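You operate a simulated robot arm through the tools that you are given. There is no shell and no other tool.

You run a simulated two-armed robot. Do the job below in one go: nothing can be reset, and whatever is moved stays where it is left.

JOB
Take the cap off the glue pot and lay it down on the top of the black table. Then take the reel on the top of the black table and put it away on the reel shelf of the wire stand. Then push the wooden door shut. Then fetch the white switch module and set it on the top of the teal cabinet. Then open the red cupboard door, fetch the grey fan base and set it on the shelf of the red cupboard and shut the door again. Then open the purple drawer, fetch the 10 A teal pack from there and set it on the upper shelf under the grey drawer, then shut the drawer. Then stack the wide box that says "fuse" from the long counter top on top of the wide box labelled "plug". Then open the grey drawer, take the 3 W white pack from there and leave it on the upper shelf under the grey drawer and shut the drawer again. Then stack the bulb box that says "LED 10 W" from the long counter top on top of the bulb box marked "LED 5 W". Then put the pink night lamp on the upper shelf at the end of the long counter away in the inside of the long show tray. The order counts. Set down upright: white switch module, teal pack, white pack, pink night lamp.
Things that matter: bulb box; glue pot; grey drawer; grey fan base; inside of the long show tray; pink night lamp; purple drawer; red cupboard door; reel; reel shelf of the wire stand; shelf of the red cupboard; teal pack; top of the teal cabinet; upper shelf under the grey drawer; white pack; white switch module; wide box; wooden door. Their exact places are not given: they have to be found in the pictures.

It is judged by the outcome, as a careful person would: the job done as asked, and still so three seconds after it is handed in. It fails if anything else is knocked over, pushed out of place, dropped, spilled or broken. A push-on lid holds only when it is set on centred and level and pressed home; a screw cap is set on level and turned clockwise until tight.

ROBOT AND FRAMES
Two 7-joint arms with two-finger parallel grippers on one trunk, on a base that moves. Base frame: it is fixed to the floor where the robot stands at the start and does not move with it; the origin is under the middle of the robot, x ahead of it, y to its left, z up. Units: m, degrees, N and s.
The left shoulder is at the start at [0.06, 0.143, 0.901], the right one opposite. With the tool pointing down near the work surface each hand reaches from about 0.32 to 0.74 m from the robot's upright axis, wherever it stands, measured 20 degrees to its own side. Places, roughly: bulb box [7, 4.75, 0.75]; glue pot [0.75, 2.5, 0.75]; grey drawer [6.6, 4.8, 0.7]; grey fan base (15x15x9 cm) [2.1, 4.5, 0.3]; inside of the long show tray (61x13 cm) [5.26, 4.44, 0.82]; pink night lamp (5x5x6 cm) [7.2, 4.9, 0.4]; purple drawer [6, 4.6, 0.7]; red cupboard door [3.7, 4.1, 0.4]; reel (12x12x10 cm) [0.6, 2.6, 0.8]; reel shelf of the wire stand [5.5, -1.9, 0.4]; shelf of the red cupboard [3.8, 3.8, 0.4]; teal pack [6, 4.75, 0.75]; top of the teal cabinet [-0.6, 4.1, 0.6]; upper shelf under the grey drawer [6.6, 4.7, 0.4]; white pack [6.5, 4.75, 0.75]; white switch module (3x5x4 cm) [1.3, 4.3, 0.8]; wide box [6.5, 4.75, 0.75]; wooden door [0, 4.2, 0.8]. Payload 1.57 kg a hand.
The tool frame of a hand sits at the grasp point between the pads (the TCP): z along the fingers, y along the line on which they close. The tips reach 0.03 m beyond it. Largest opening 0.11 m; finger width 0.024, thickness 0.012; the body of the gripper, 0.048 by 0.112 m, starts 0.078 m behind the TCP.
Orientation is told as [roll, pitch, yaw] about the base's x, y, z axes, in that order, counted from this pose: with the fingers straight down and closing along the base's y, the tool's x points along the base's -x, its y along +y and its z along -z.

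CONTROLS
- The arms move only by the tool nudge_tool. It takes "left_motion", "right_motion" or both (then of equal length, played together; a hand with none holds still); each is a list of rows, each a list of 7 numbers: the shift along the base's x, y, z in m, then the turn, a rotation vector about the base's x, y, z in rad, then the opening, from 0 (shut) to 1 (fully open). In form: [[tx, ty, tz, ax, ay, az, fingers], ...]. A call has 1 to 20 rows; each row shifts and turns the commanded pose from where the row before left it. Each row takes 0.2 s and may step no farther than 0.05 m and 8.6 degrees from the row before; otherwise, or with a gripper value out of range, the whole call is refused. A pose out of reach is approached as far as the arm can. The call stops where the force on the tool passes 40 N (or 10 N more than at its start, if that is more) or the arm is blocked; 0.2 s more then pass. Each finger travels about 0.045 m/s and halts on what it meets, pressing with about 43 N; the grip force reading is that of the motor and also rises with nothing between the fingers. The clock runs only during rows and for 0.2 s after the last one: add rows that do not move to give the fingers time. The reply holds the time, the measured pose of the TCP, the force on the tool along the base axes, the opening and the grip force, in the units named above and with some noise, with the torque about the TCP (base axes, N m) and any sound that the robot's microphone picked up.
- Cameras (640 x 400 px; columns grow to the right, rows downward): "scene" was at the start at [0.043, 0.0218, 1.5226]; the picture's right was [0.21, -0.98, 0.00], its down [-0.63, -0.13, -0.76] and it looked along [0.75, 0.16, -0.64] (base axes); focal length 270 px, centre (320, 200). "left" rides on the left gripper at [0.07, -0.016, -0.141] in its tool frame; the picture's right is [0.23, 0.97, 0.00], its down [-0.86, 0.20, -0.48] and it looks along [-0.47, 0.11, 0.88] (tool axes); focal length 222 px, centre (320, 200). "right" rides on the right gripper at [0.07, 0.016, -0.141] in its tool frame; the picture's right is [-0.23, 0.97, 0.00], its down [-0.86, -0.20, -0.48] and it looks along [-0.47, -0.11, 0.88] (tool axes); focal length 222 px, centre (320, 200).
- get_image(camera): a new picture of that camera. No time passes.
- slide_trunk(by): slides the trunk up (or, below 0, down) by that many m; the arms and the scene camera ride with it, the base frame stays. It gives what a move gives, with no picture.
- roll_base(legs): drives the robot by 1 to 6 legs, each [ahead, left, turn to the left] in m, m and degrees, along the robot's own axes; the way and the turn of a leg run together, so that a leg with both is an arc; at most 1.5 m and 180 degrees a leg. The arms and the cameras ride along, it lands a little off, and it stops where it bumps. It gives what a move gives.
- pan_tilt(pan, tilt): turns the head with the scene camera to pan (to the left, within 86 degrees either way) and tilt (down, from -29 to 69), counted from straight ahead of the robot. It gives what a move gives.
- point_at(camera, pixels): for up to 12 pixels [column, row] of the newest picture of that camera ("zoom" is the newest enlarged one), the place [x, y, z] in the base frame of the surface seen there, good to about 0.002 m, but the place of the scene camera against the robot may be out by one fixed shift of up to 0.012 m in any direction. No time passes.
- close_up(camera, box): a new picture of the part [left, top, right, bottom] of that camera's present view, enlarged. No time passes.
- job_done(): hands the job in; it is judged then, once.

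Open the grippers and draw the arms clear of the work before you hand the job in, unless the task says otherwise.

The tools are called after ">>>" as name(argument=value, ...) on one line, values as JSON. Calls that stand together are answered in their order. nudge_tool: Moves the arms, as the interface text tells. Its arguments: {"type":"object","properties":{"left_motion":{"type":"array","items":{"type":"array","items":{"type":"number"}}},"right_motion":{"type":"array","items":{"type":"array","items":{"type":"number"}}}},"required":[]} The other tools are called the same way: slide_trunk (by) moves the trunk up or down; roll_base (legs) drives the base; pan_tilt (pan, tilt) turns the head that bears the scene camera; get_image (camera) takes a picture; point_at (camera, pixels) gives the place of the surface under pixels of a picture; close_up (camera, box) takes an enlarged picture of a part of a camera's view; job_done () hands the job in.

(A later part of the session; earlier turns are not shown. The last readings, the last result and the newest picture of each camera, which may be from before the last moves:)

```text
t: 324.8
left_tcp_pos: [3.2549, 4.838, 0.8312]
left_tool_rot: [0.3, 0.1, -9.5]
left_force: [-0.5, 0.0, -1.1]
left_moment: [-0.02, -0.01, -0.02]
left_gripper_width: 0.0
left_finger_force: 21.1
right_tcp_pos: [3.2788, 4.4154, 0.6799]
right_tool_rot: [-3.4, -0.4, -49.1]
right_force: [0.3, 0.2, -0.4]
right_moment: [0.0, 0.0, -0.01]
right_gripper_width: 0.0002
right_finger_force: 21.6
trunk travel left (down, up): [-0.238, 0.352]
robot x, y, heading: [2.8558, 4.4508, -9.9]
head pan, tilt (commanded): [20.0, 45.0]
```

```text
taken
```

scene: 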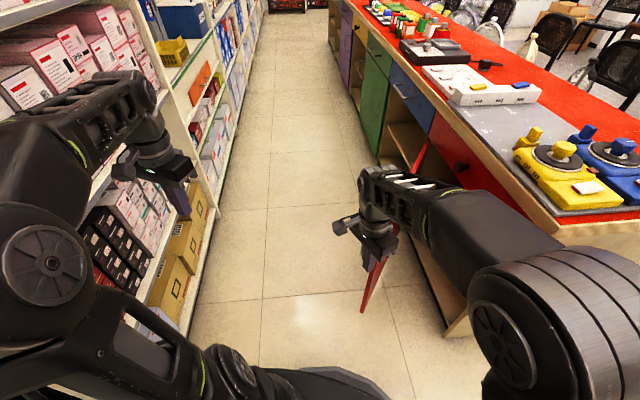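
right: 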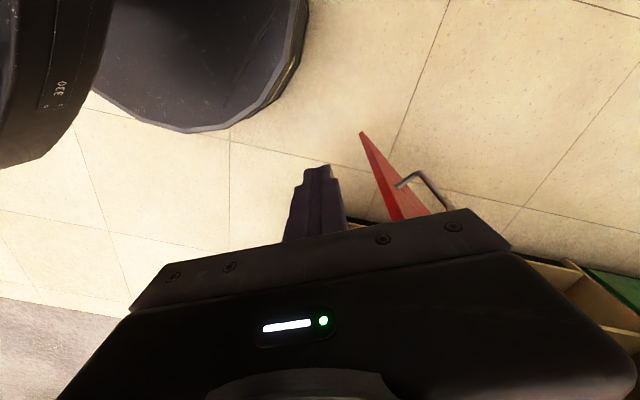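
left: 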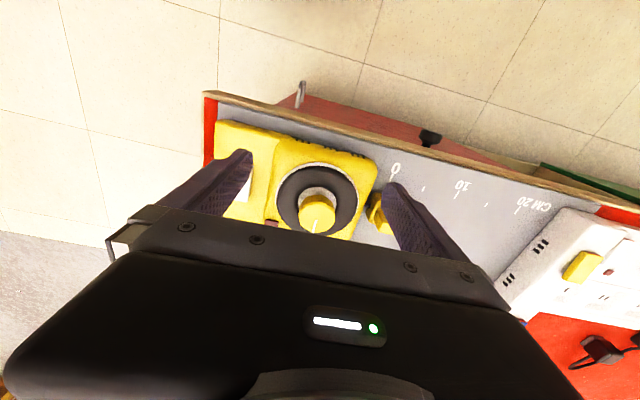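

The door's free edge is at (a≈4.456,d≈3.30). I bring the closed right fingers around it to the inner side: first toward the counter, then in, then down.

>>> nudge_tool(right_motion=[[0.0105, -0.0375, 0, 0, 0, 0, 0], [0.0105, -0.0375, 0, 0, 0, 0, 0], [0.0105, -0.0375, 0, 0, 0, 0, 0], [0.0105, -0.0375, 0, 0, 0, 0, 0], [0.035, 0.0098, 0, 0, 0, 0, 0], [0.035, 0.0098, -0.03, 0, 0, 0, 0], [0, 0, -0.045, 0, 0, 0, 0]])

>>> get_image(camera="scene")

>>> get_image(camera="right")

```text
t: 326.4
left_tcp_pos: [3.2548, 4.8375, 0.8323]
left_tool_rot: [0.3, 0.2, -9.3]
left_force: [-0.5, 0.3, 0.3]
left_moment: [-0.01, 0.0, 0.01]
left_gripper_width: 0.0
left_finger_force: 21.5
right_tcp_pos: [3.392, 4.2832, 0.6058]
right_tool_rot: [-3.6, -0.5, -49.4]
right_force: [0.1, 0.4, 0.5]
right_moment: [0.02, 0.0, -0.05]
right_gripper_width: 0.0
right_finger_force: 21.0
trunk travel left (down, up): [-0.238, 0.352]
robot x, y, heading: [2.8561, 4.4514, -10.0]
head pan, tilt (commanded): [20.0, 45.0]
```

```text
taken
```

scene: 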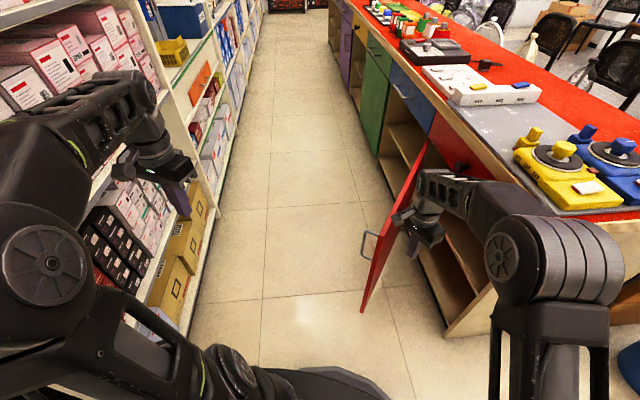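

```text
taken
```

right: 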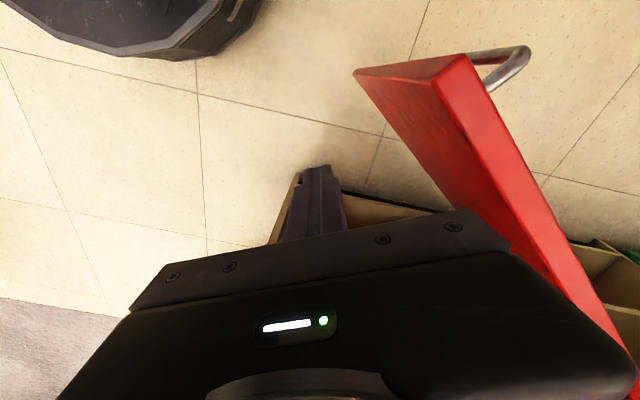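

The fingers are inside the door. I check the door's top height relative to the gripper body (0.684).

>>> point_at(camera="right", pixels=[[455, 90], [500, 150], [545, 220], [400, 110], [440, 160], [380, 72]])

```text
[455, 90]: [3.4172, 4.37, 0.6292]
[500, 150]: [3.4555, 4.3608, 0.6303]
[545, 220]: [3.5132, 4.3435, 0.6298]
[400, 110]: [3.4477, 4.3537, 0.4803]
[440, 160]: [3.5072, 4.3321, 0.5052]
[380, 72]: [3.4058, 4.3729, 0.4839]
```

Door top is z≈0.63, so only the fingers will touch it. I lower 1.5 cm and push by driving the base along the aisle 0.25 m.

>>> nudge_tool(right_motion=[[0, 0, -0.015, 0, 0, 0, 0]])

>>> roll_base(legs=[[0.2255, 0.108, 0]])

>>> get_image(camera="scene")

>>> get_image(camera="right")

```text
t: 326.8
left_tcp_pos: [3.2547, 4.8367, 0.8328]
left_tool_rot: [0.3, 0.0, -9.4]
left_force: [0.6, -0.5, -0.4]
left_moment: [-0.02, -0.03, 0.0]
left_gripper_width: 0.0
left_finger_force: 21.4
right_tcp_pos: [3.3923, 4.2813, 0.5916]
right_tool_rot: [-3.4, -0.6, -49.3]
right_force: [0.6, -0.4, 0.6]
right_moment: [0.03, -0.01, 0.0]
right_gripper_width: 0.0
right_finger_force: 21.3
trunk travel left (down, up): [-0.238, 0.352]
robot x, y, heading: [2.8578, 4.4543, -10.0]
head pan, tilt (commanded): [20.0, 45.0]
```

```text
t: 328.7
left_tcp_pos: [3.4955, 4.9069, 0.8314]
left_tool_rot: [0.3, 0.2, -9.2]
left_force: [0.1, 0.2, 1.0]
left_moment: [-0.03, 0.0, 0.03]
left_gripper_width: 0.0
left_finger_force: 20.5
right_tcp_pos: [3.6344, 4.3528, 0.5919]
right_tool_rot: [-3.5, -0.5, -49.1]
right_force: [0.2, 0.7, -0.3]
right_moment: [0.01, 0.03, 0.02]
right_gripper_width: 0.0002
right_finger_force: 20.6
trunk travel left (down, up): [-0.238, 0.352]
robot x, y, heading: [3.0947, 4.5185, -9.9]
head pan, tilt (commanded): [20.0, 45.0]
```

```text
taken
```

scene: 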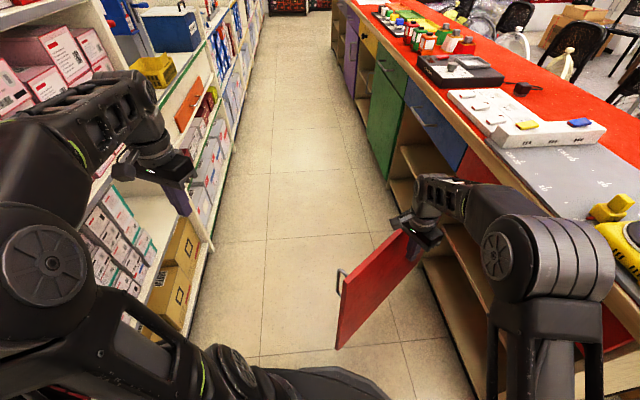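

```text
taken
```

right: 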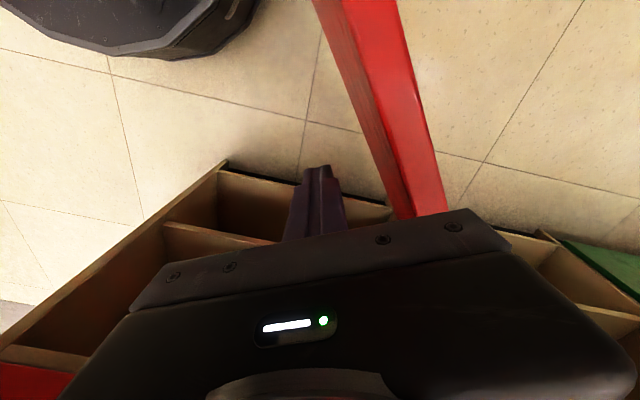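

The door has swung to about 60°. I check the right elbow's clearance to the counter, then push on.

>>> point_at(camera="scene", pixels=[[560, 230], [600, 270], [610, 235], [530, 330], [480, 180], [350, 320], [345, 275]])

>>> roll_base(legs=[[0.2255, 0.108, 0]])

>>> get_image(camera="scene")

>>> get_image(camera="right")

```text
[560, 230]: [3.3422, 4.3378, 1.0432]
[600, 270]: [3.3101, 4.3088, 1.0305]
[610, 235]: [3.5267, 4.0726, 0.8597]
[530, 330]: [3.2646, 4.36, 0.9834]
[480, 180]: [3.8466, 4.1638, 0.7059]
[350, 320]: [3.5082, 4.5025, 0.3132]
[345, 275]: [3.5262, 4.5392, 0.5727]
```

```text
t: 330.4
left_tcp_pos: [3.7268, 4.9757, 0.8319]
left_tool_rot: [0.3, 0.1, -9.1]
left_force: [0.4, -0.1, 0.1]
left_moment: [-0.02, 0.03, -0.01]
left_gripper_width: 0.0002
left_finger_force: 21.2
right_tcp_pos: [3.8684, 4.4228, 0.5914]
right_tool_rot: [-3.5, -0.6, -49.0]
right_force: [0.2, 0.1, -0.8]
right_moment: [0.0, 0.03, -0.02]
right_gripper_width: 0.0
right_finger_force: 20.4
trunk travel left (down, up): [-0.238, 0.352]
robot x, y, heading: [3.333, 4.584, -9.6]
head pan, tilt (commanded): [20.0, 45.0]
```

```text
taken
```

scene: 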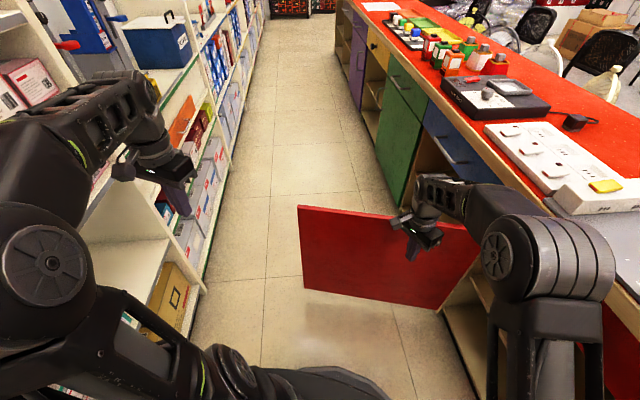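

```text
taken
```

right: 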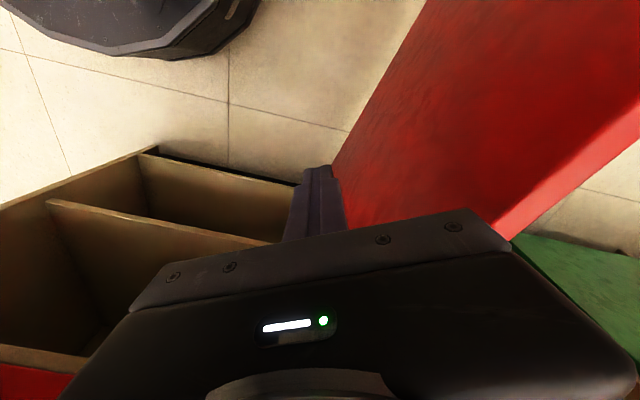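

The door is now about perpendicular to the counter. I measure its free edge and hinge side.

>>> point_at(camera="scene", pixels=[[302, 212], [310, 250], [380, 260], [465, 250], [302, 285], [440, 300], [480, 330]])

```text
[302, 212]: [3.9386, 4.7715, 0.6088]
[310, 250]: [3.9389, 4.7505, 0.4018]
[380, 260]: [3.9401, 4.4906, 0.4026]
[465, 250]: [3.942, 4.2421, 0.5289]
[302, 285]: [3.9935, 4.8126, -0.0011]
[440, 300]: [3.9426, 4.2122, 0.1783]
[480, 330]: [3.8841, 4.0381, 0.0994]
```

The door stands open at ~105°. I lift the right hand off it, restore its yaw, and bring the left hand back in.

>>> nudge_tool(right_motion=[[-0.045, -0.0126, 0, 0, 0, 0, 0], [-0.045, -0.0126, 0.01, 0, 0, 0, 0], [-0.02, 0.02, 0.04, 0, 0, 0.13, 0], [0, 0.02, 0.045, 0, 0, 0.13, 0.3], [0, 0, 0.045, 0, 0, 0.13, 0.5], [0, 0, 0.045, 0, 0, 0.13, 0.6], [0, 0, 0.03, 0, 0, 0.13, 0.6]])

>>> get_image(camera="scene")

```text
t: 332.1
left_tcp_pos: [3.7258, 4.9758, 0.8308]
left_tool_rot: [0.3, 0.0, -9.0]
left_force: [0.4, -0.3, -0.7]
left_moment: [-0.01, 0.01, 0.02]
left_gripper_width: 0.0
left_finger_force: 21.2
right_tcp_pos: [3.7564, 4.4381, 0.808]
right_tool_rot: [-3.5, -0.5, -11.5]
right_force: [0.2, 0.2, 0.2]
right_moment: [-0.01, -0.03, 0.03]
right_gripper_width: 0.0658
right_finger_force: 0.1
trunk travel left (down, up): [-0.238, 0.352]
robot x, y, heading: [3.3288, 4.5834, -9.7]
head pan, tilt (commanded): [20.0, 45.0]
```

```text
taken
```

scene: 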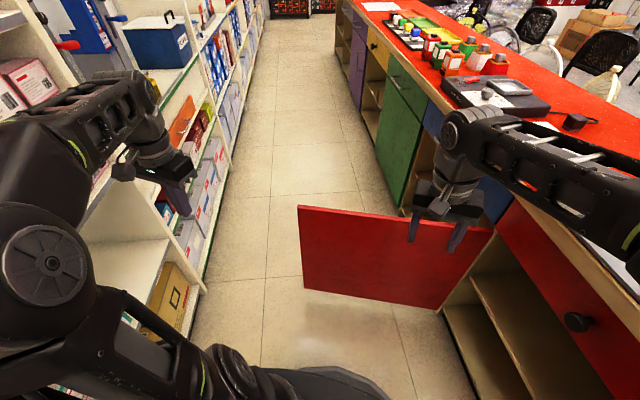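

I check the right forearm's place over the counter before driving back.

>>> point_at(camera="scene", pixels=[[480, 130], [560, 160], [620, 200], [630, 250], [600, 150]])

>>> pan_tilt(pan=-40, tilt=45)

>>> get_image(camera="scene")

```text
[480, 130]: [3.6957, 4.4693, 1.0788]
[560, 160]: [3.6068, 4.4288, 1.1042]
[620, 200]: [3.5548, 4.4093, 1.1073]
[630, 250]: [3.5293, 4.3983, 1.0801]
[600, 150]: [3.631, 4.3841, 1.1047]
```

```text
t: 333.4
left_tcp_pos: [3.7272, 4.9757, 0.833]
left_tool_rot: [0.3, 0.1, -9.0]
left_force: [0.1, -0.5, -0.2]
left_moment: [0.0, 0.01, 0.01]
left_gripper_width: 0.0001
left_finger_force: 21.2
right_tcp_pos: [3.7559, 4.4388, 0.8065]
right_tool_rot: [-3.5, -0.5, -11.7]
right_force: [0.7, 0.1, 0.9]
right_moment: [-0.01, -0.02, 0.01]
right_gripper_width: 0.066
right_finger_force: 0.0
trunk travel left (down, up): [-0.238, 0.352]
robot x, y, heading: [3.3302, 4.5842, -9.7]
head pan, tilt (commanded): [-40.0, 45.0]
```

```text
taken
```

scene: 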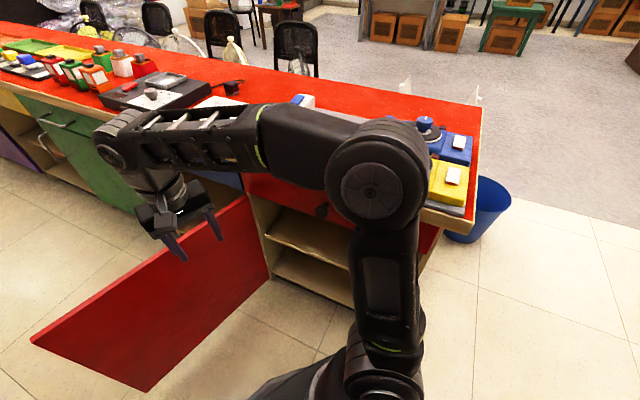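

The right arm stays over the aisle. I raise the trunk a bit, then back out of the aisle to open floor.

>>> slide_trunk(by=0.2)

>>> roll_base(legs=[[-0.401, -0.54, 0], [-0.168, -0.466, 0]])

>>> roll_base(legs=[[0, 0, 115]])

>>> pan_tilt(pan=0, tilt=35)

>>> get_image(camera="scene")

```text
t: 335.5
left_tcp_pos: [3.7272, 4.9753, 1.0311]
left_tool_rot: [0.3, 0.1, -9.1]
left_force: [0.7, 0.2, 0.5]
left_moment: [0.02, -0.01, -0.02]
left_gripper_width: 0.0001
left_finger_force: 21.6
right_tcp_pos: [3.7561, 4.4375, 1.0062]
right_tool_rot: [-3.6, -0.5, -11.6]
right_force: [0.0, -0.5, 0.1]
right_moment: [0.01, 0.0, -0.02]
right_gripper_width: 0.0657
right_finger_force: 0.0
trunk travel left (down, up): [-0.438, 0.152]
robot x, y, heading: [3.3285, 4.5863, -9.4]
head pan, tilt (commanded): [-40.0, 45.0]
```

```text
t: 341.8
left_tcp_pos: [2.9966, 4.0741, 1.0314]
left_tool_rot: [0.4, 0.2, -8.4]
left_force: [0.8, 0.3, 0.3]
left_moment: [0.0, -0.02, 0.03]
left_gripper_width: 0.0
left_finger_force: 21.2
right_tcp_pos: [3.0304, 3.5369, 1.0086]
right_tool_rot: [-3.5, -0.5, -11.1]
right_force: [-1.0, -0.5, 0.6]
right_moment: [0.01, -0.01, -0.02]
right_gripper_width: 0.0659
right_finger_force: 0.1
trunk travel left (down, up): [-0.438, 0.152]
robot x, y, heading: [2.6025, 3.6846, -9.1]
head pan, tilt (commanded): [-40.0, 45.0]
```

```text
t: 347.0
left_tcp_pos: [2.0791, 3.8657, 1.0324]
left_tool_rot: [0.3, 0.2, 107.2]
left_force: [-0.4, 0.0, 0.4]
left_moment: [-0.02, 0.02, 0.0]
left_gripper_width: 0.0001
left_finger_force: 20.9
right_tcp_pos: [2.5475, 4.1283, 1.0078]
right_tool_rot: [-3.5, -0.5, 104.4]
right_force: [-0.8, -0.9, 1.0]
right_moment: [-0.01, 0.01, 0.01]
right_gripper_width: 0.0662
right_finger_force: 0.0
trunk travel left (down, up): [-0.438, 0.152]
robot x, y, heading: [2.6018, 3.68, 106.6]
head pan, tilt (commanded): [-40.0, 45.0]
```

```text
t: 348.1
left_tcp_pos: [2.078, 3.8659, 1.0321]
left_tool_rot: [0.3, 0.1, 107.1]
left_force: [-0.3, -0.5, -0.8]
left_moment: [0.0, 0.0, 0.01]
left_gripper_width: 0.0
left_finger_force: 21.0
right_tcp_pos: [2.5481, 4.1289, 1.0081]
right_tool_rot: [-3.5, -0.5, 104.5]
right_force: [0.8, 0.5, 0.7]
right_moment: [-0.01, 0.0, 0.0]
right_gripper_width: 0.066
right_finger_force: 0.0
trunk travel left (down, up): [-0.438, 0.152]
robot x, y, heading: [2.6035, 3.6807, 106.5]
head pan, tilt (commanded): [0.0, 35.0]
```

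```text
taken
```

scene: 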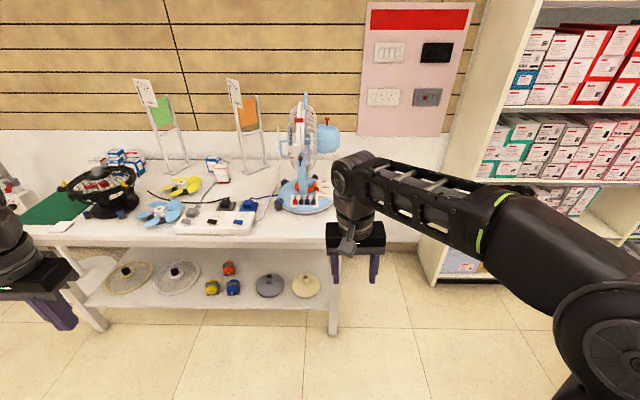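

I see the lower shelf with a grey base at (270,285) and a cream one at (306,286). I zoom and measure.

>>> close_up(camera="scene", box=[190, 210, 360, 340])

>>> point_at(camera="zoom", pixels=[[262, 205], [258, 220], [225, 235], [300, 232], [262, 260], [262, 235], [370, 205], [160, 205], [262, 275], [262, 100], [400, 285], [430, 330]])

```text
3.08 times, centred on (275, 275) of scene
```

zoom: 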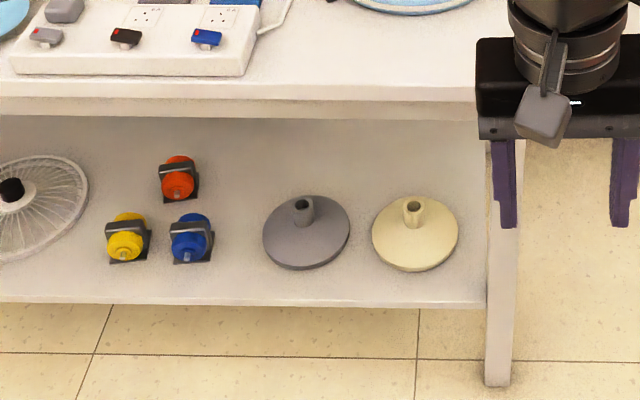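

```text
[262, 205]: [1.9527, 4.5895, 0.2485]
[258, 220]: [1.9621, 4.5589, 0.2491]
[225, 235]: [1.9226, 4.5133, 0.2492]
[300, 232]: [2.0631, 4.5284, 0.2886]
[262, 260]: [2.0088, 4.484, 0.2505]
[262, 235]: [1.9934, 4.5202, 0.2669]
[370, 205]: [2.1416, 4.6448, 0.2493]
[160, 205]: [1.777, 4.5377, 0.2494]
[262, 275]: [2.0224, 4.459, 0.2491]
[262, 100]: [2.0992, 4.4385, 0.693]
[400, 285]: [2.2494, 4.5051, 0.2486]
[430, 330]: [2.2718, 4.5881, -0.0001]
```

>>> point_at(camera="zoom", pixels=[[303, 203], [305, 212], [310, 220], [297, 205], [313, 205], [265, 240], [348, 230], [308, 268], [300, 300], [200, 300], [305, 196], [480, 120]])

```text
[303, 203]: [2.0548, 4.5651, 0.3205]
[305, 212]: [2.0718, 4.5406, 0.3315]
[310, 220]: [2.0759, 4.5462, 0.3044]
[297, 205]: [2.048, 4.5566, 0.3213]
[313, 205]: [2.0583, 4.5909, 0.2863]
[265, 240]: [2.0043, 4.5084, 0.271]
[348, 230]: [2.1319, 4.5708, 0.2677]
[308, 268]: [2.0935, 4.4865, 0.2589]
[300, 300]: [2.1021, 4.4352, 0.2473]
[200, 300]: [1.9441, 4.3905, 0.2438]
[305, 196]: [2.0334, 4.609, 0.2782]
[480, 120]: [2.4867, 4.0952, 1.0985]
```

The grey base's stub is at about (2.074,4.548), top z≈0.335, on the shelf at z 0.249. I lower the trunk fully, and prepare the right hand tilted 50° forward.

>>> slide_trunk(by=-0.43)

>>> nudge_tool(right_motion=[[-0.0114, 0.0384, 0, -0.0051, 0.0197, 0, 0.6], [-0.0114, 0.0384, 0, -0.0051, 0.0197, 0, 0.6], [-0.0114, 0.0384, 0, -0.0051, 0.0197, 0, 0.6], [0, 0, 0, 0.1404, 0.0363, 0, 0.6], [0, 0, 0, 0.1404, 0.0363, 0, 0.6], [0, 0, 0, 0.1404, 0.0363, 0, 0.6], [0, 0, 0, 0.1404, 0.0363, 0, 0.6], [0, 0, 0, 0.1404, 0.0363, 0, 0.6], [0, 0, 0, 0.1404, 0.0363, 0, 0.6]])

>>> get_image(camera="right")

>>> get_image(camera="scene")

```text
refused: -0.43 is not a number from -0.4 to 0.4
```

```text
t: 350.1
left_tcp_pos: [2.0775, 3.8668, 1.0319]
left_tool_rot: [0.3, 0.1, 107.0]
left_force: [-0.1, -0.5, 0.1]
left_moment: [0.03, 0.05, 0.01]
left_gripper_width: 0.0
left_finger_force: 21.1
right_tcp_pos: [2.5246, 4.205, 1.0066]
right_tool_rot: [0.2, -50.3, 104.5]
right_force: [-0.1, 0.6, -0.7]
right_moment: [-0.01, -0.05, 0.01]
right_gripper_width: 0.0661
right_finger_force: 0.0
right hand out of reach, approached as far as the arm can: row 2, 3
trunk travel left (down, up): [-0.438, 0.152]
robot x, y, heading: [2.6044, 3.6832, 106.3]
head pan, tilt (commanded): [0.0, 35.0]
```

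```text
taken
```

right: 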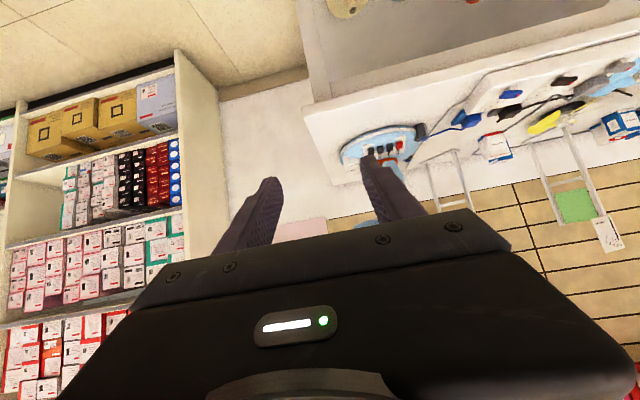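

```text
taken
```

scene: 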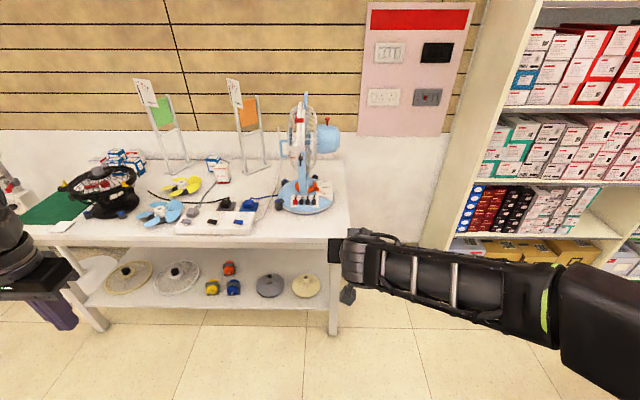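

The tilt is set (trunk move limited to 0.4 per call). I lower the trunk by 0.4 m now and drop the hand.

>>> slide_trunk(by=-0.4)

>>> nudge_tool(right_motion=[[0, 0, -0.045, 0, 0, 0, 0.6], [0, 0, -0.045, 0, 0, 0, 0.6], [0, 0, -0.045, 0, 0, 0, 0.6], [-0.003, 0.011, -0.045, 0, 0, 0, 0.6]])

>>> get_image(camera="right")

>>> get_image(camera="scene")

```text
t: 353.9
left_tcp_pos: [2.0769, 3.866, 0.6323]
left_tool_rot: [0.3, 0.2, 107.1]
left_force: [-0.1, 0.4, 0.4]
left_moment: [0.03, -0.01, -0.02]
left_gripper_width: 0.0001
left_finger_force: 21.2
right_tcp_pos: [2.5244, 4.2051, 0.6065]
right_tool_rot: [0.1, -50.4, 104.3]
right_force: [0.5, 0.9, 0.0]
right_moment: [-0.03, -0.03, -0.04]
right_gripper_width: 0.0662
right_finger_force: 0.0
trunk travel left (down, up): [-0.038, 0.552]
robot x, y, heading: [2.6058, 3.6819, 106.6]
head pan, tilt (commanded): [0.0, 35.0]
```

```text
t: 354.9
left_tcp_pos: [2.0784, 3.8657, 0.6319]
left_tool_rot: [0.2, 0.1, 107.1]
left_force: [-1.4, 0.1, -0.2]
left_moment: [0.04, -0.02, -0.01]
left_gripper_width: 0.0
left_finger_force: 21.1
right_tcp_pos: [2.5225, 4.2155, 0.4293]
right_tool_rot: [0.2, -50.4, 104.3]
right_force: [0.4, -0.3, -0.6]
right_moment: [-0.01, -0.01, 0.0]
right_gripper_width: 0.0659
right_finger_force: 0.1
trunk travel left (down, up): [-0.038, 0.552]
robot x, y, heading: [2.6036, 3.6856, 106.6]
head pan, tilt (commanded): [0.0, 35.0]
```

```text
taken
```

right: 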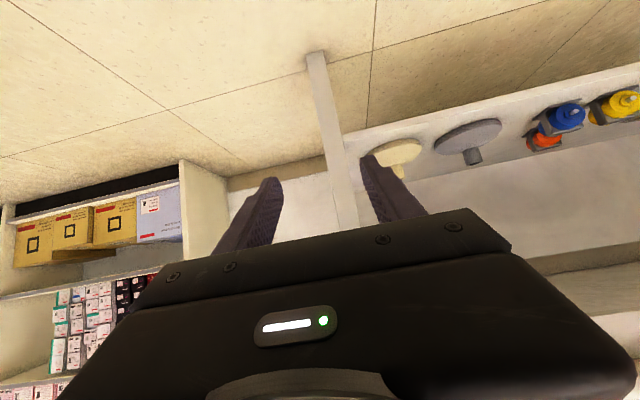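

```text
taken
```

scene: 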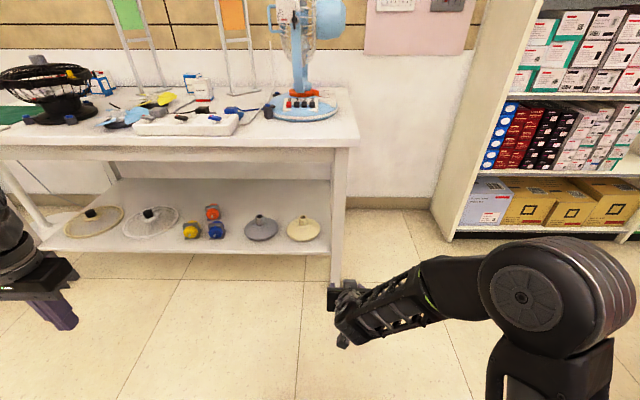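

The wrist camera sees the grey base at (468,135) with its stub at (474,155). I measure.

>>> close_up(camera="right", box=[360, 90, 540, 200])

>>> point_at(camera="right", pixels=[[473, 155], [475, 162], [466, 130], [440, 145], [500, 125], [400, 172], [470, 122], [480, 100]])

```text
3.56 times, centred on (450, 145) of right
```

zoom: 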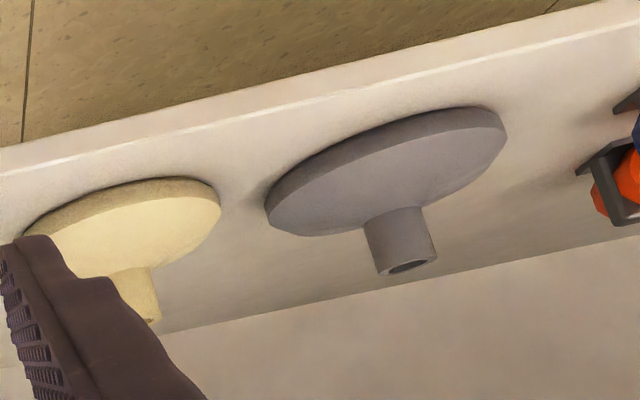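

```text
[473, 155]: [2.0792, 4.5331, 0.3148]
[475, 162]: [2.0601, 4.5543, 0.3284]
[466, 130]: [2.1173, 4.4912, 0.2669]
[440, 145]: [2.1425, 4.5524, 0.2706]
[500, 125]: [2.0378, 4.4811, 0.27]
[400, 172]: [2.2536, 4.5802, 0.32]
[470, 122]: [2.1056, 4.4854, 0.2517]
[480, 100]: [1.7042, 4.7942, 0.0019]
```

>>> point_at(camera="zoom", pixels=[[395, 225], [400, 245], [370, 240], [430, 240], [402, 262], [410, 268], [390, 205], [280, 210], [495, 130], [385, 150], [385, 125]])

```text
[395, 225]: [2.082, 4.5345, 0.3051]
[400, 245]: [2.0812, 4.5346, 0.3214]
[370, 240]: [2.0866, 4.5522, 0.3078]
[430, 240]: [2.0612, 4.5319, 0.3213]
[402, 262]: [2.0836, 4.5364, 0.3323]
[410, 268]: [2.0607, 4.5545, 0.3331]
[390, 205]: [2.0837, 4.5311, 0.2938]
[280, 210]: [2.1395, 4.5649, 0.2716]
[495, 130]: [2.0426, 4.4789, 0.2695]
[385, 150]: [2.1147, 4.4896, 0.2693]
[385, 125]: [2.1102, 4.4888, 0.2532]
```

The stub's centre is (2.071,4.547), z 0.293–0.334. I drive so that the hand comes in front of it: 0.366 ahead, 0.34 left.

>>> roll_base(legs=[[0, 0.34, 0], [0.34, 0, 0]])

>>> get_image(camera="right")

>>> get_image(camera="scene")

```text
t: 358.9
left_tcp_pos: [1.6549, 4.0939, 0.6312]
left_tool_rot: [0.4, 0.1, 107.7]
left_force: [0.4, 0.0, -0.2]
left_moment: [0.0, 0.04, 0.0]
left_gripper_width: 0.0
left_finger_force: 21.0
right_tcp_pos: [2.0982, 4.4469, 0.4288]
right_tool_rot: [0.1, -50.4, 104.9]
right_force: [-0.1, -0.4, -0.4]
right_moment: [0.0, 0.01, 0.0]
right_gripper_width: 0.0659
right_finger_force: 0.1
trunk travel left (down, up): [-0.038, 0.552]
robot x, y, heading: [2.1822, 3.9175, 107.1]
head pan, tilt (commanded): [0.0, 35.0]
```

```text
taken
```

right: 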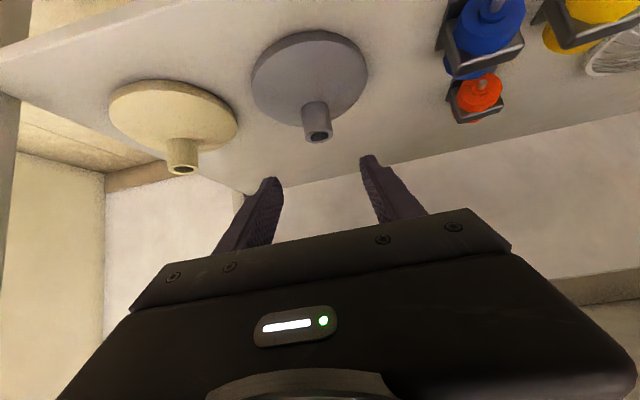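

```text
taken
```

scene: 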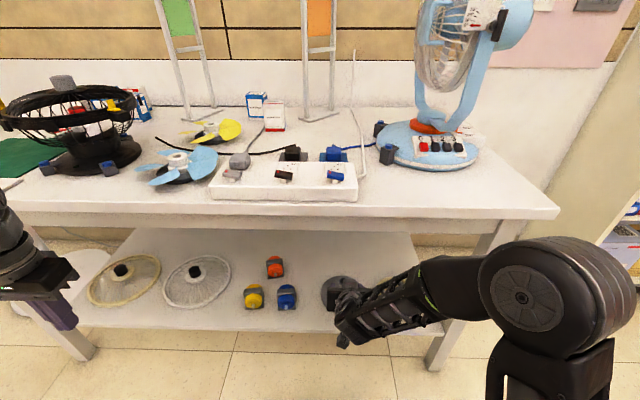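

The stub at (318,122) is nearly ahead of the fingers. I re-measure it and the table's apron.

>>> point_at(camera="right", pixels=[[315, 115], [305, 125], [329, 122], [318, 132], [318, 138], [260, 80], [362, 70], [310, 40]])

>>> point_at(camera="scene", pixels=[[380, 210], [380, 225], [400, 228], [300, 325], [380, 320], [350, 290]])

```text
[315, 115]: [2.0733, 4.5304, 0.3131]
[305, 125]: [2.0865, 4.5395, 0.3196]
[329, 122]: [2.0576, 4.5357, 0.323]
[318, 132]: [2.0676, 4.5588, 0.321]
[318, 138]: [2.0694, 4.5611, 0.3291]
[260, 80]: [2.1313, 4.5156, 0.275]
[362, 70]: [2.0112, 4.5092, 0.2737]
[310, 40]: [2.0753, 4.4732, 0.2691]
```

```text
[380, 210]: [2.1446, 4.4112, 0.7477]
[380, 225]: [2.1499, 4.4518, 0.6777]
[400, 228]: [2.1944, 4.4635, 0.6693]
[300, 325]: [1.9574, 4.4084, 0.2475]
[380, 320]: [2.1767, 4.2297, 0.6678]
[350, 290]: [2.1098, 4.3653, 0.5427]
```

Stub centre (2.0715,4.546). I line up and slide the open fingers along the tool axis onto the stub.

>>> nudge_tool(right_motion=[[0.0027, -0.0112, -0.0145, 0, 0, 0, 0.6], [-0.0073, 0.0275, -0.0236, 0, 0, 0, 0.6], [-0.0073, 0.0275, -0.0236, 0, 0, 0, 0.6], [-0.0073, 0.0275, -0.0236, 0, 0, 0, 0.6]])

>>> get_image(camera="right")

```text
t: 359.9
left_tcp_pos: [1.6555, 4.0951, 0.6319]
left_tool_rot: [0.4, 0.1, 107.7]
left_force: [1.0, -0.7, 0.2]
left_moment: [0.01, 0.01, -0.01]
left_gripper_width: 0.0
left_finger_force: 21.0
right_tcp_pos: [2.0762, 4.5209, 0.3413]
right_tool_rot: [0.1, -50.4, 104.9]
right_force: [0.5, 0.6, 0.7]
right_moment: [-0.02, 0.02, -0.01]
right_gripper_width: 0.0657
right_finger_force: 0.0
trunk travel left (down, up): [-0.038, 0.552]
robot x, y, heading: [2.1822, 3.9124, 107.1]
head pan, tilt (commanded): [0.0, 35.0]
```

```text
taken
```

right: 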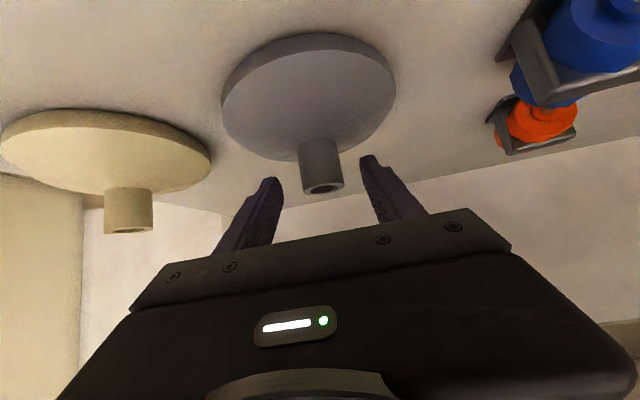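

The stub is centred. I make the last 3.5 cm and close.

>>> nudge_tool(right_motion=[[-0.0045, 0.025, -0.0205, 0, 0, 0, 0.6], [0, 0, 0, 0, 0, 0, 0.6], [0, 0, 0, 0, 0, 0, 0.2], [0, 0, 0, 0, 0, 0, 0], [0, 0, 0, 0, 0, 0, 0], [0, 0, 0, 0, 0, 0, 0]])

>>> get_image(camera="right")

```text
t: 361.3
left_tcp_pos: [1.6566, 4.095, 0.6312]
left_tool_rot: [0.4, 0.1, 107.7]
left_force: [-0.3, -0.1, 0.4]
left_moment: [0.01, 0.03, 0.01]
left_gripper_width: 0.0
left_finger_force: 21.5
right_tcp_pos: [2.0725, 4.5435, 0.3198]
right_tool_rot: [0.1, -50.4, 105.0]
right_force: [0.0, -2.0, 0.7]
right_moment: [0.06, -0.27, -0.08]
right_gripper_width: 0.0348
right_finger_force: 32.3
trunk travel left (down, up): [-0.038, 0.552]
robot x, y, heading: [2.1846, 3.9181, 106.9]
head pan, tilt (commanded): [0.0, 35.0]
```

```text
taken
```

right: 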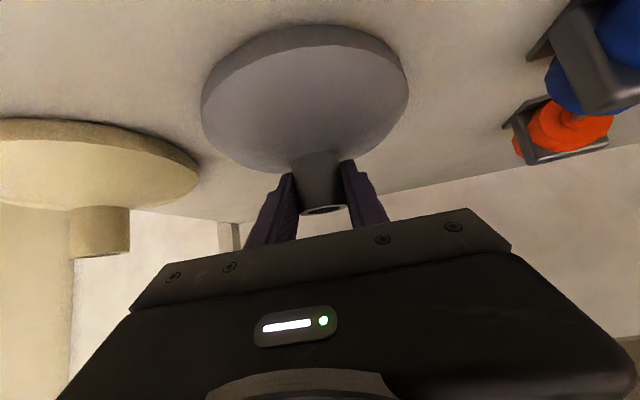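

Gripped at 35 mm. I lift it 6 cm and check the load.

>>> nudge_tool(right_motion=[[0, 0, 0.01, 0, 0, 0, 0], [0, 0, 0.025, 0, 0, 0, 0], [0, 0, 0.025, 0, 0, 0, 0]])

>>> get_image(camera="right")

```text
t: 362.1
left_tcp_pos: [1.6558, 4.0944, 0.6316]
left_tool_rot: [0.3, 0.2, 107.8]
left_force: [-0.1, -0.4, -0.2]
left_moment: [-0.03, -0.02, 0.0]
left_gripper_width: 0.0001
left_finger_force: 21.6
right_tcp_pos: [2.0718, 4.543, 0.3816]
right_tool_rot: [0.0, -50.3, 104.9]
right_force: [0.5, 0.2, -4.4]
right_moment: [-0.02, 0.01, 0.02]
right_gripper_width: 0.0345
right_finger_force: 42.3
trunk travel left (down, up): [-0.038, 0.552]
robot x, y, heading: [2.1831, 3.9095, 106.8]
head pan, tilt (commanded): [0.0, 35.0]
```

```text
taken
```

right: 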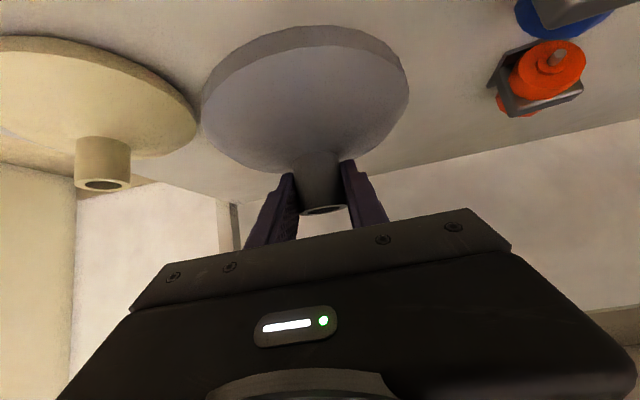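

The base hangs level (≈0.45 kg). I back out from the table, then raise the trunk.

>>> roll_base(legs=[[-0.45, 0, 0]])

>>> slide_trunk(by=0.4)

>>> roll_base(legs=[[0, 0, -151]])

>>> pan_tilt(pan=20, tilt=35)

>>> get_image(camera="scene")

```text
t: 364.9
left_tcp_pos: [1.7881, 3.6634, 0.6317]
left_tool_rot: [0.4, 0.2, 107.5]
left_force: [0.4, -0.5, -0.5]
left_moment: [-0.01, 0.01, -0.01]
left_gripper_width: 0.0
left_finger_force: 21.1
right_tcp_pos: [2.2064, 4.1112, 0.3807]
right_tool_rot: [0.0, -50.3, 104.9]
right_force: [0.4, 0.1, -3.6]
right_moment: [-0.02, 0.01, 0.01]
right_gripper_width: 0.0342
right_finger_force: 41.2
trunk travel left (down, up): [-0.038, 0.552]
robot x, y, heading: [2.3156, 3.48, 106.7]
head pan, tilt (commanded): [0.0, 35.0]
```

```text
t: 368.7
left_tcp_pos: [1.7891, 3.6617, 1.0316]
left_tool_rot: [0.3, 0.1, 107.5]
left_force: [-0.2, -0.1, 0.7]
left_moment: [-0.02, 0.03, 0.0]
left_gripper_width: 0.0
left_finger_force: 21.6
right_tcp_pos: [2.2075, 4.1106, 0.7806]
right_tool_rot: [0.2, -50.2, 104.9]
right_force: [-0.7, -0.1, -4.8]
right_moment: [-0.02, 0.01, -0.03]
right_gripper_width: 0.0343
right_finger_force: 41.7
trunk travel left (down, up): [-0.438, 0.152]
robot x, y, heading: [2.3127, 3.4839, 106.7]
head pan, tilt (commanded): [0.0, 35.0]
```

```text
t: 375.4
left_tcp_pos: [2.8653, 3.5681, 1.0308]
left_tool_rot: [0.2, 0.2, -44.5]
left_force: [-0.3, 0.3, -1.1]
left_moment: [0.01, -0.04, -0.01]
left_gripper_width: 0.0002
left_finger_force: 21.4
right_tcp_pos: [2.707, 2.9758, 0.7805]
right_tool_rot: [0.2, -50.2, -47.3]
right_force: [1.1, 0.0, -4.9]
right_moment: [0.04, -0.01, 0.0]
right_gripper_width: 0.0341
right_finger_force: 41.3
trunk travel left (down, up): [-0.438, 0.152]
robot x, y, heading: [2.3135, 3.4802, -44.9]
head pan, tilt (commanded): [0.0, 35.0]
```

```text
t: 376.2
left_tcp_pos: [2.8659, 3.5682, 1.0322]
left_tool_rot: [0.4, 0.2, -44.4]
left_force: [-0.6, 0.1, 0.2]
left_moment: [-0.01, -0.06, 0.01]
left_gripper_width: 0.0001
left_finger_force: 21.2
right_tcp_pos: [2.7071, 2.9754, 0.7806]
right_tool_rot: [0.2, -50.3, -47.2]
right_force: [0.2, -0.9, -4.2]
right_moment: [0.01, 0.05, 0.01]
right_gripper_width: 0.0342
right_finger_force: 41.1
trunk travel left (down, up): [-0.438, 0.152]
robot x, y, heading: [2.3141, 3.4791, -45.2]
head pan, tilt (commanded): [20.0, 35.0]
```

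```text
taken
```

scene: 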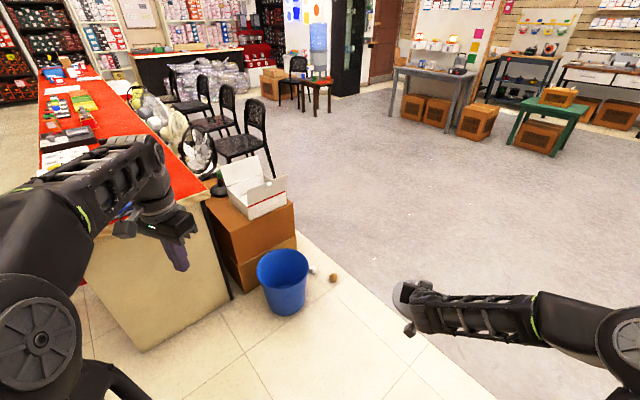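

I'm in the open floor with the base held in front at z≈0.78. I move toward the aisle entrance along a safe diagonal.

>>> roll_base(legs=[[-0.243, 1.039, 0]])

>>> get_image(camera="scene")

```text
t: 381.7
left_tcp_pos: [3.4288, 4.4753, 1.0317]
left_tool_rot: [0.3, 0.3, -44.3]
left_force: [-0.5, 0.7, 0.1]
left_moment: [-0.01, 0.01, -0.02]
left_gripper_width: 0.0002
left_finger_force: 21.3
right_tcp_pos: [3.2729, 3.8832, 0.7805]
right_tool_rot: [0.2, -50.3, -47.0]
right_force: [0.7, -0.4, -3.8]
right_moment: [0.03, -0.01, -0.02]
right_gripper_width: 0.0341
right_finger_force: 41.0
trunk travel left (down, up): [-0.438, 0.152]
robot x, y, heading: [2.8803, 4.3832, -44.9]
head pan, tilt (commanded): [20.0, 35.0]
```

```text
taken
```

scene: 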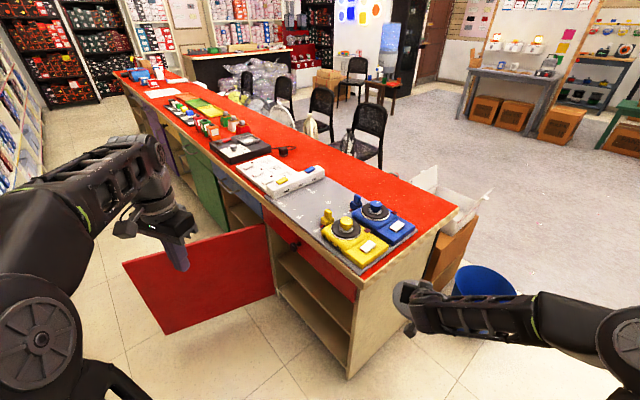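

The held base is near the counter's end; I first move straight away from the counter line, then sidle along the aisle.

>>> roll_base(legs=[[-0.187, 0.1055, 0], [0.1125, 0.281, 0]])

>>> pan_tilt(pan=0, tilt=50)

>>> get_image(camera="scene")

>>> get_image(camera="right")

```text
t: 385.0
left_tcp_pos: [3.6497, 4.8007, 1.0312]
left_tool_rot: [0.3, 0.2, -44.2]
left_force: [0.1, 1.0, -0.8]
left_moment: [0.01, 0.03, -0.02]
left_gripper_width: 0.0001
left_finger_force: 21.9
right_tcp_pos: [3.493, 4.2085, 0.7812]
right_tool_rot: [0.0, -50.3, -47.0]
right_force: [0.3, 0.5, -4.0]
right_moment: [0.02, 0.01, -0.03]
right_gripper_width: 0.0341
right_finger_force: 41.7
trunk travel left (down, up): [-0.438, 0.152]
robot x, y, heading: [3.102, 4.7139, -44.8]
head pan, tilt (commanded): [20.0, 35.0]
```

```text
t: 385.8
left_tcp_pos: [3.6476, 4.801, 1.0314]
left_tool_rot: [0.2, 0.1, -44.2]
left_force: [0.0, -0.2, -0.6]
left_moment: [0.04, 0.0, -0.01]
left_gripper_width: 0.0001
left_finger_force: 21.2
right_tcp_pos: [3.4926, 4.2086, 0.7803]
right_tool_rot: [0.2, -50.3, -47.0]
right_force: [0.6, 0.0, -4.6]
right_moment: [0.01, -0.02, 0.0]
right_gripper_width: 0.0342
right_finger_force: 41.6
trunk travel left (down, up): [-0.438, 0.152]
robot x, y, heading: [3.0977, 4.7119, -45.0]
head pan, tilt (commanded): [0.0, 50.0]
```

```text
taken
```

scene: 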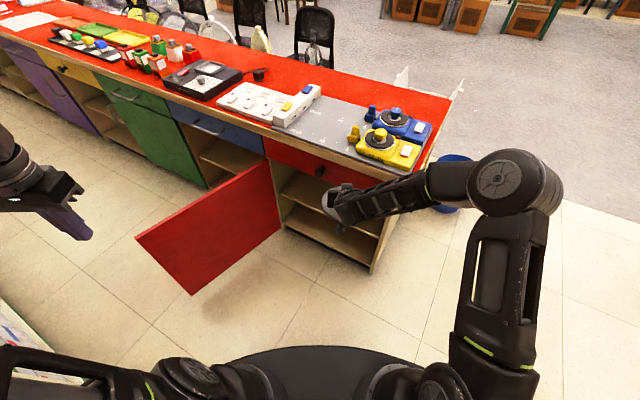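

```text
taken
```

right: 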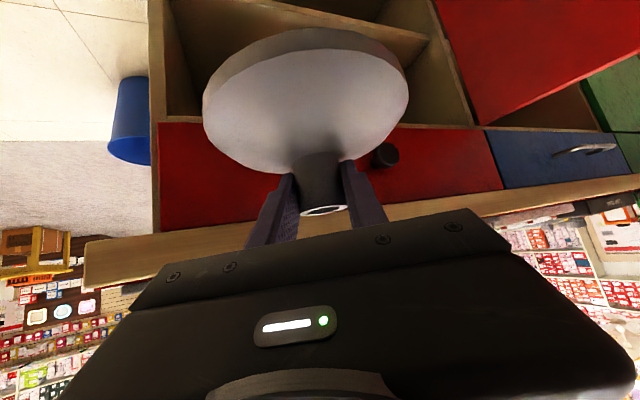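

The held base is in front of the open cupboard. I measure the inner shelf, opening edges and drawer bottom.

>>> close_up(camera="scene", box=[250, 140, 420, 290])

>>> point_at(camera="zoom", pixels=[[160, 110], [230, 140], [160, 160], [240, 180], [100, 100], [330, 170], [330, 220], [95, 60], [80, 120], [200, 100], [310, 250], [200, 230]])

```text
2.67 times, centred on (335, 215) of scene
```

zoom: 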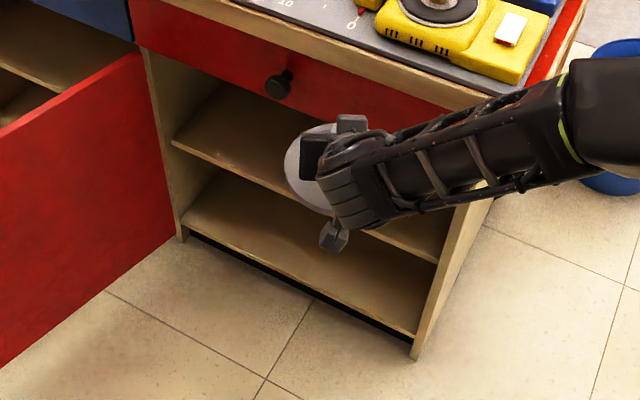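

```text
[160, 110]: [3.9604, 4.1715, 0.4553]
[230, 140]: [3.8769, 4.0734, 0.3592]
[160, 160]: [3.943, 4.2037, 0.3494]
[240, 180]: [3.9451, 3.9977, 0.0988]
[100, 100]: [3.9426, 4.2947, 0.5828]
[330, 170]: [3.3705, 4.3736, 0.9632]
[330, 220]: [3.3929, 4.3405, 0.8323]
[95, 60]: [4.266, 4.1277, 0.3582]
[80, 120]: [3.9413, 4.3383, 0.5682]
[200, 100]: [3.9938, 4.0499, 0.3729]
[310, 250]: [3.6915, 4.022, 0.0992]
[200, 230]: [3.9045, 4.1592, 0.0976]
```

Shelf z≈0.36. I measure the drawer's lower edge from the wrist camera to know the headroom.

>>> point_at(camera="right", pixels=[[190, 118], [190, 126], [440, 122], [440, 132], [470, 122], [180, 60], [165, 60], [450, 70], [465, 100], [420, 40], [330, 12]])

```text
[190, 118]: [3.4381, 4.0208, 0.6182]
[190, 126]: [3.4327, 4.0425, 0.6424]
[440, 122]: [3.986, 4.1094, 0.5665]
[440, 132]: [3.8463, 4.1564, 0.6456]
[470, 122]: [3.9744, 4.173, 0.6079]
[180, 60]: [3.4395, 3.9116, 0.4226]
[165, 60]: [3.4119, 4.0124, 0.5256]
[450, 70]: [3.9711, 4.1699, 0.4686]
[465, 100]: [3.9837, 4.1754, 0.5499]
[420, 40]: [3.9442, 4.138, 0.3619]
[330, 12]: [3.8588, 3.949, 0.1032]
```

The headroom works: wrist top ≈0.607 against the drawer edge at 0.642 with the base 1.7 cm above the shelf. I lower the trunk 0.33 m and drive in slowly.

>>> slide_trunk(by=-0.33)

>>> roll_base(legs=[[0.14, 0, 0]])

>>> get_image(camera="right")

>>> get_image(camera="scene")

```text
t: 389.1
left_tcp_pos: [3.6484, 4.8003, 0.7019]
left_tool_rot: [0.2, 0.2, -44.2]
left_force: [0.6, -0.4, 0.3]
left_moment: [0.01, -0.02, -0.01]
left_gripper_width: 0.0
left_finger_force: 21.4
right_tcp_pos: [3.4927, 4.2078, 0.4516]
right_tool_rot: [0.0, -50.2, -47.1]
right_force: [-0.3, -0.3, -4.0]
right_moment: [0.01, 0.03, 0.01]
right_gripper_width: 0.0343
right_finger_force: 42.0
trunk travel left (down, up): [-0.108, 0.482]
robot x, y, heading: [3.0978, 4.7136, -44.9]
head pan, tilt (commanded): [0.0, 50.0]
```

```text
t: 390.4
left_tcp_pos: [3.7484, 4.7011, 0.7021]
left_tool_rot: [0.2, 0.2, -44.1]
left_force: [-0.3, 0.4, -0.3]
left_moment: [0.0, -0.01, -0.02]
left_gripper_width: 0.0
left_finger_force: 21.7
right_tcp_pos: [3.595, 4.1066, 0.4502]
right_tool_rot: [0.1, -50.4, -46.8]
right_force: [0.7, 0.3, -3.7]
right_moment: [0.02, 0.01, 0.03]
right_gripper_width: 0.034
right_finger_force: 41.5
trunk travel left (down, up): [-0.108, 0.482]
robot x, y, heading: [3.2016, 4.6158, -45.0]
head pan, tilt (commanded): [0.0, 50.0]
```

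```text
taken
```

right: 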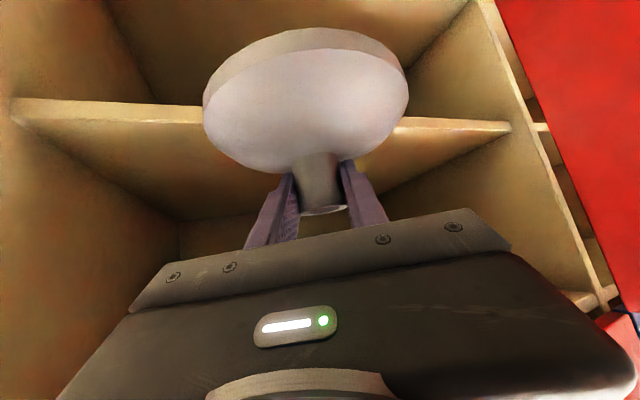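

```text
taken
```

scene: 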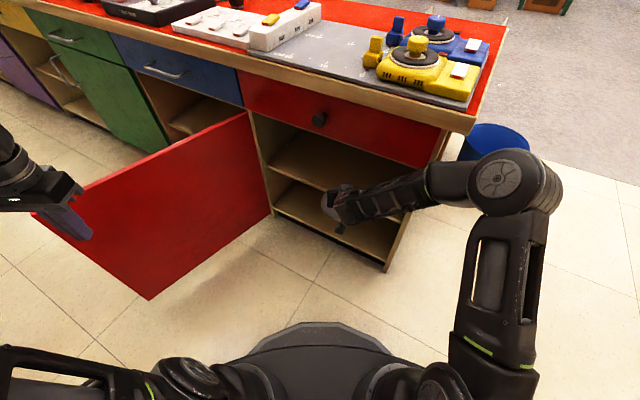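

I measure the shelf's front edge and check clearance, then go the remaining distance.

>>> point_at(camera="right", pixels=[[100, 112], [100, 125], [450, 128], [480, 130], [100, 100], [520, 120], [20, 110], [180, 240], [600, 290]])

```text
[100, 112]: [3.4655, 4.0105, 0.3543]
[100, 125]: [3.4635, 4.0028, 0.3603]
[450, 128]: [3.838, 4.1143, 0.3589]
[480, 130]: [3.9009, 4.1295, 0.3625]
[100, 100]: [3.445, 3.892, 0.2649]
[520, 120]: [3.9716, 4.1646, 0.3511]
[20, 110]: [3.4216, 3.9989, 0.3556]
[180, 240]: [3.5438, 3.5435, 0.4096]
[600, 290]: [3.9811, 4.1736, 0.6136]
```

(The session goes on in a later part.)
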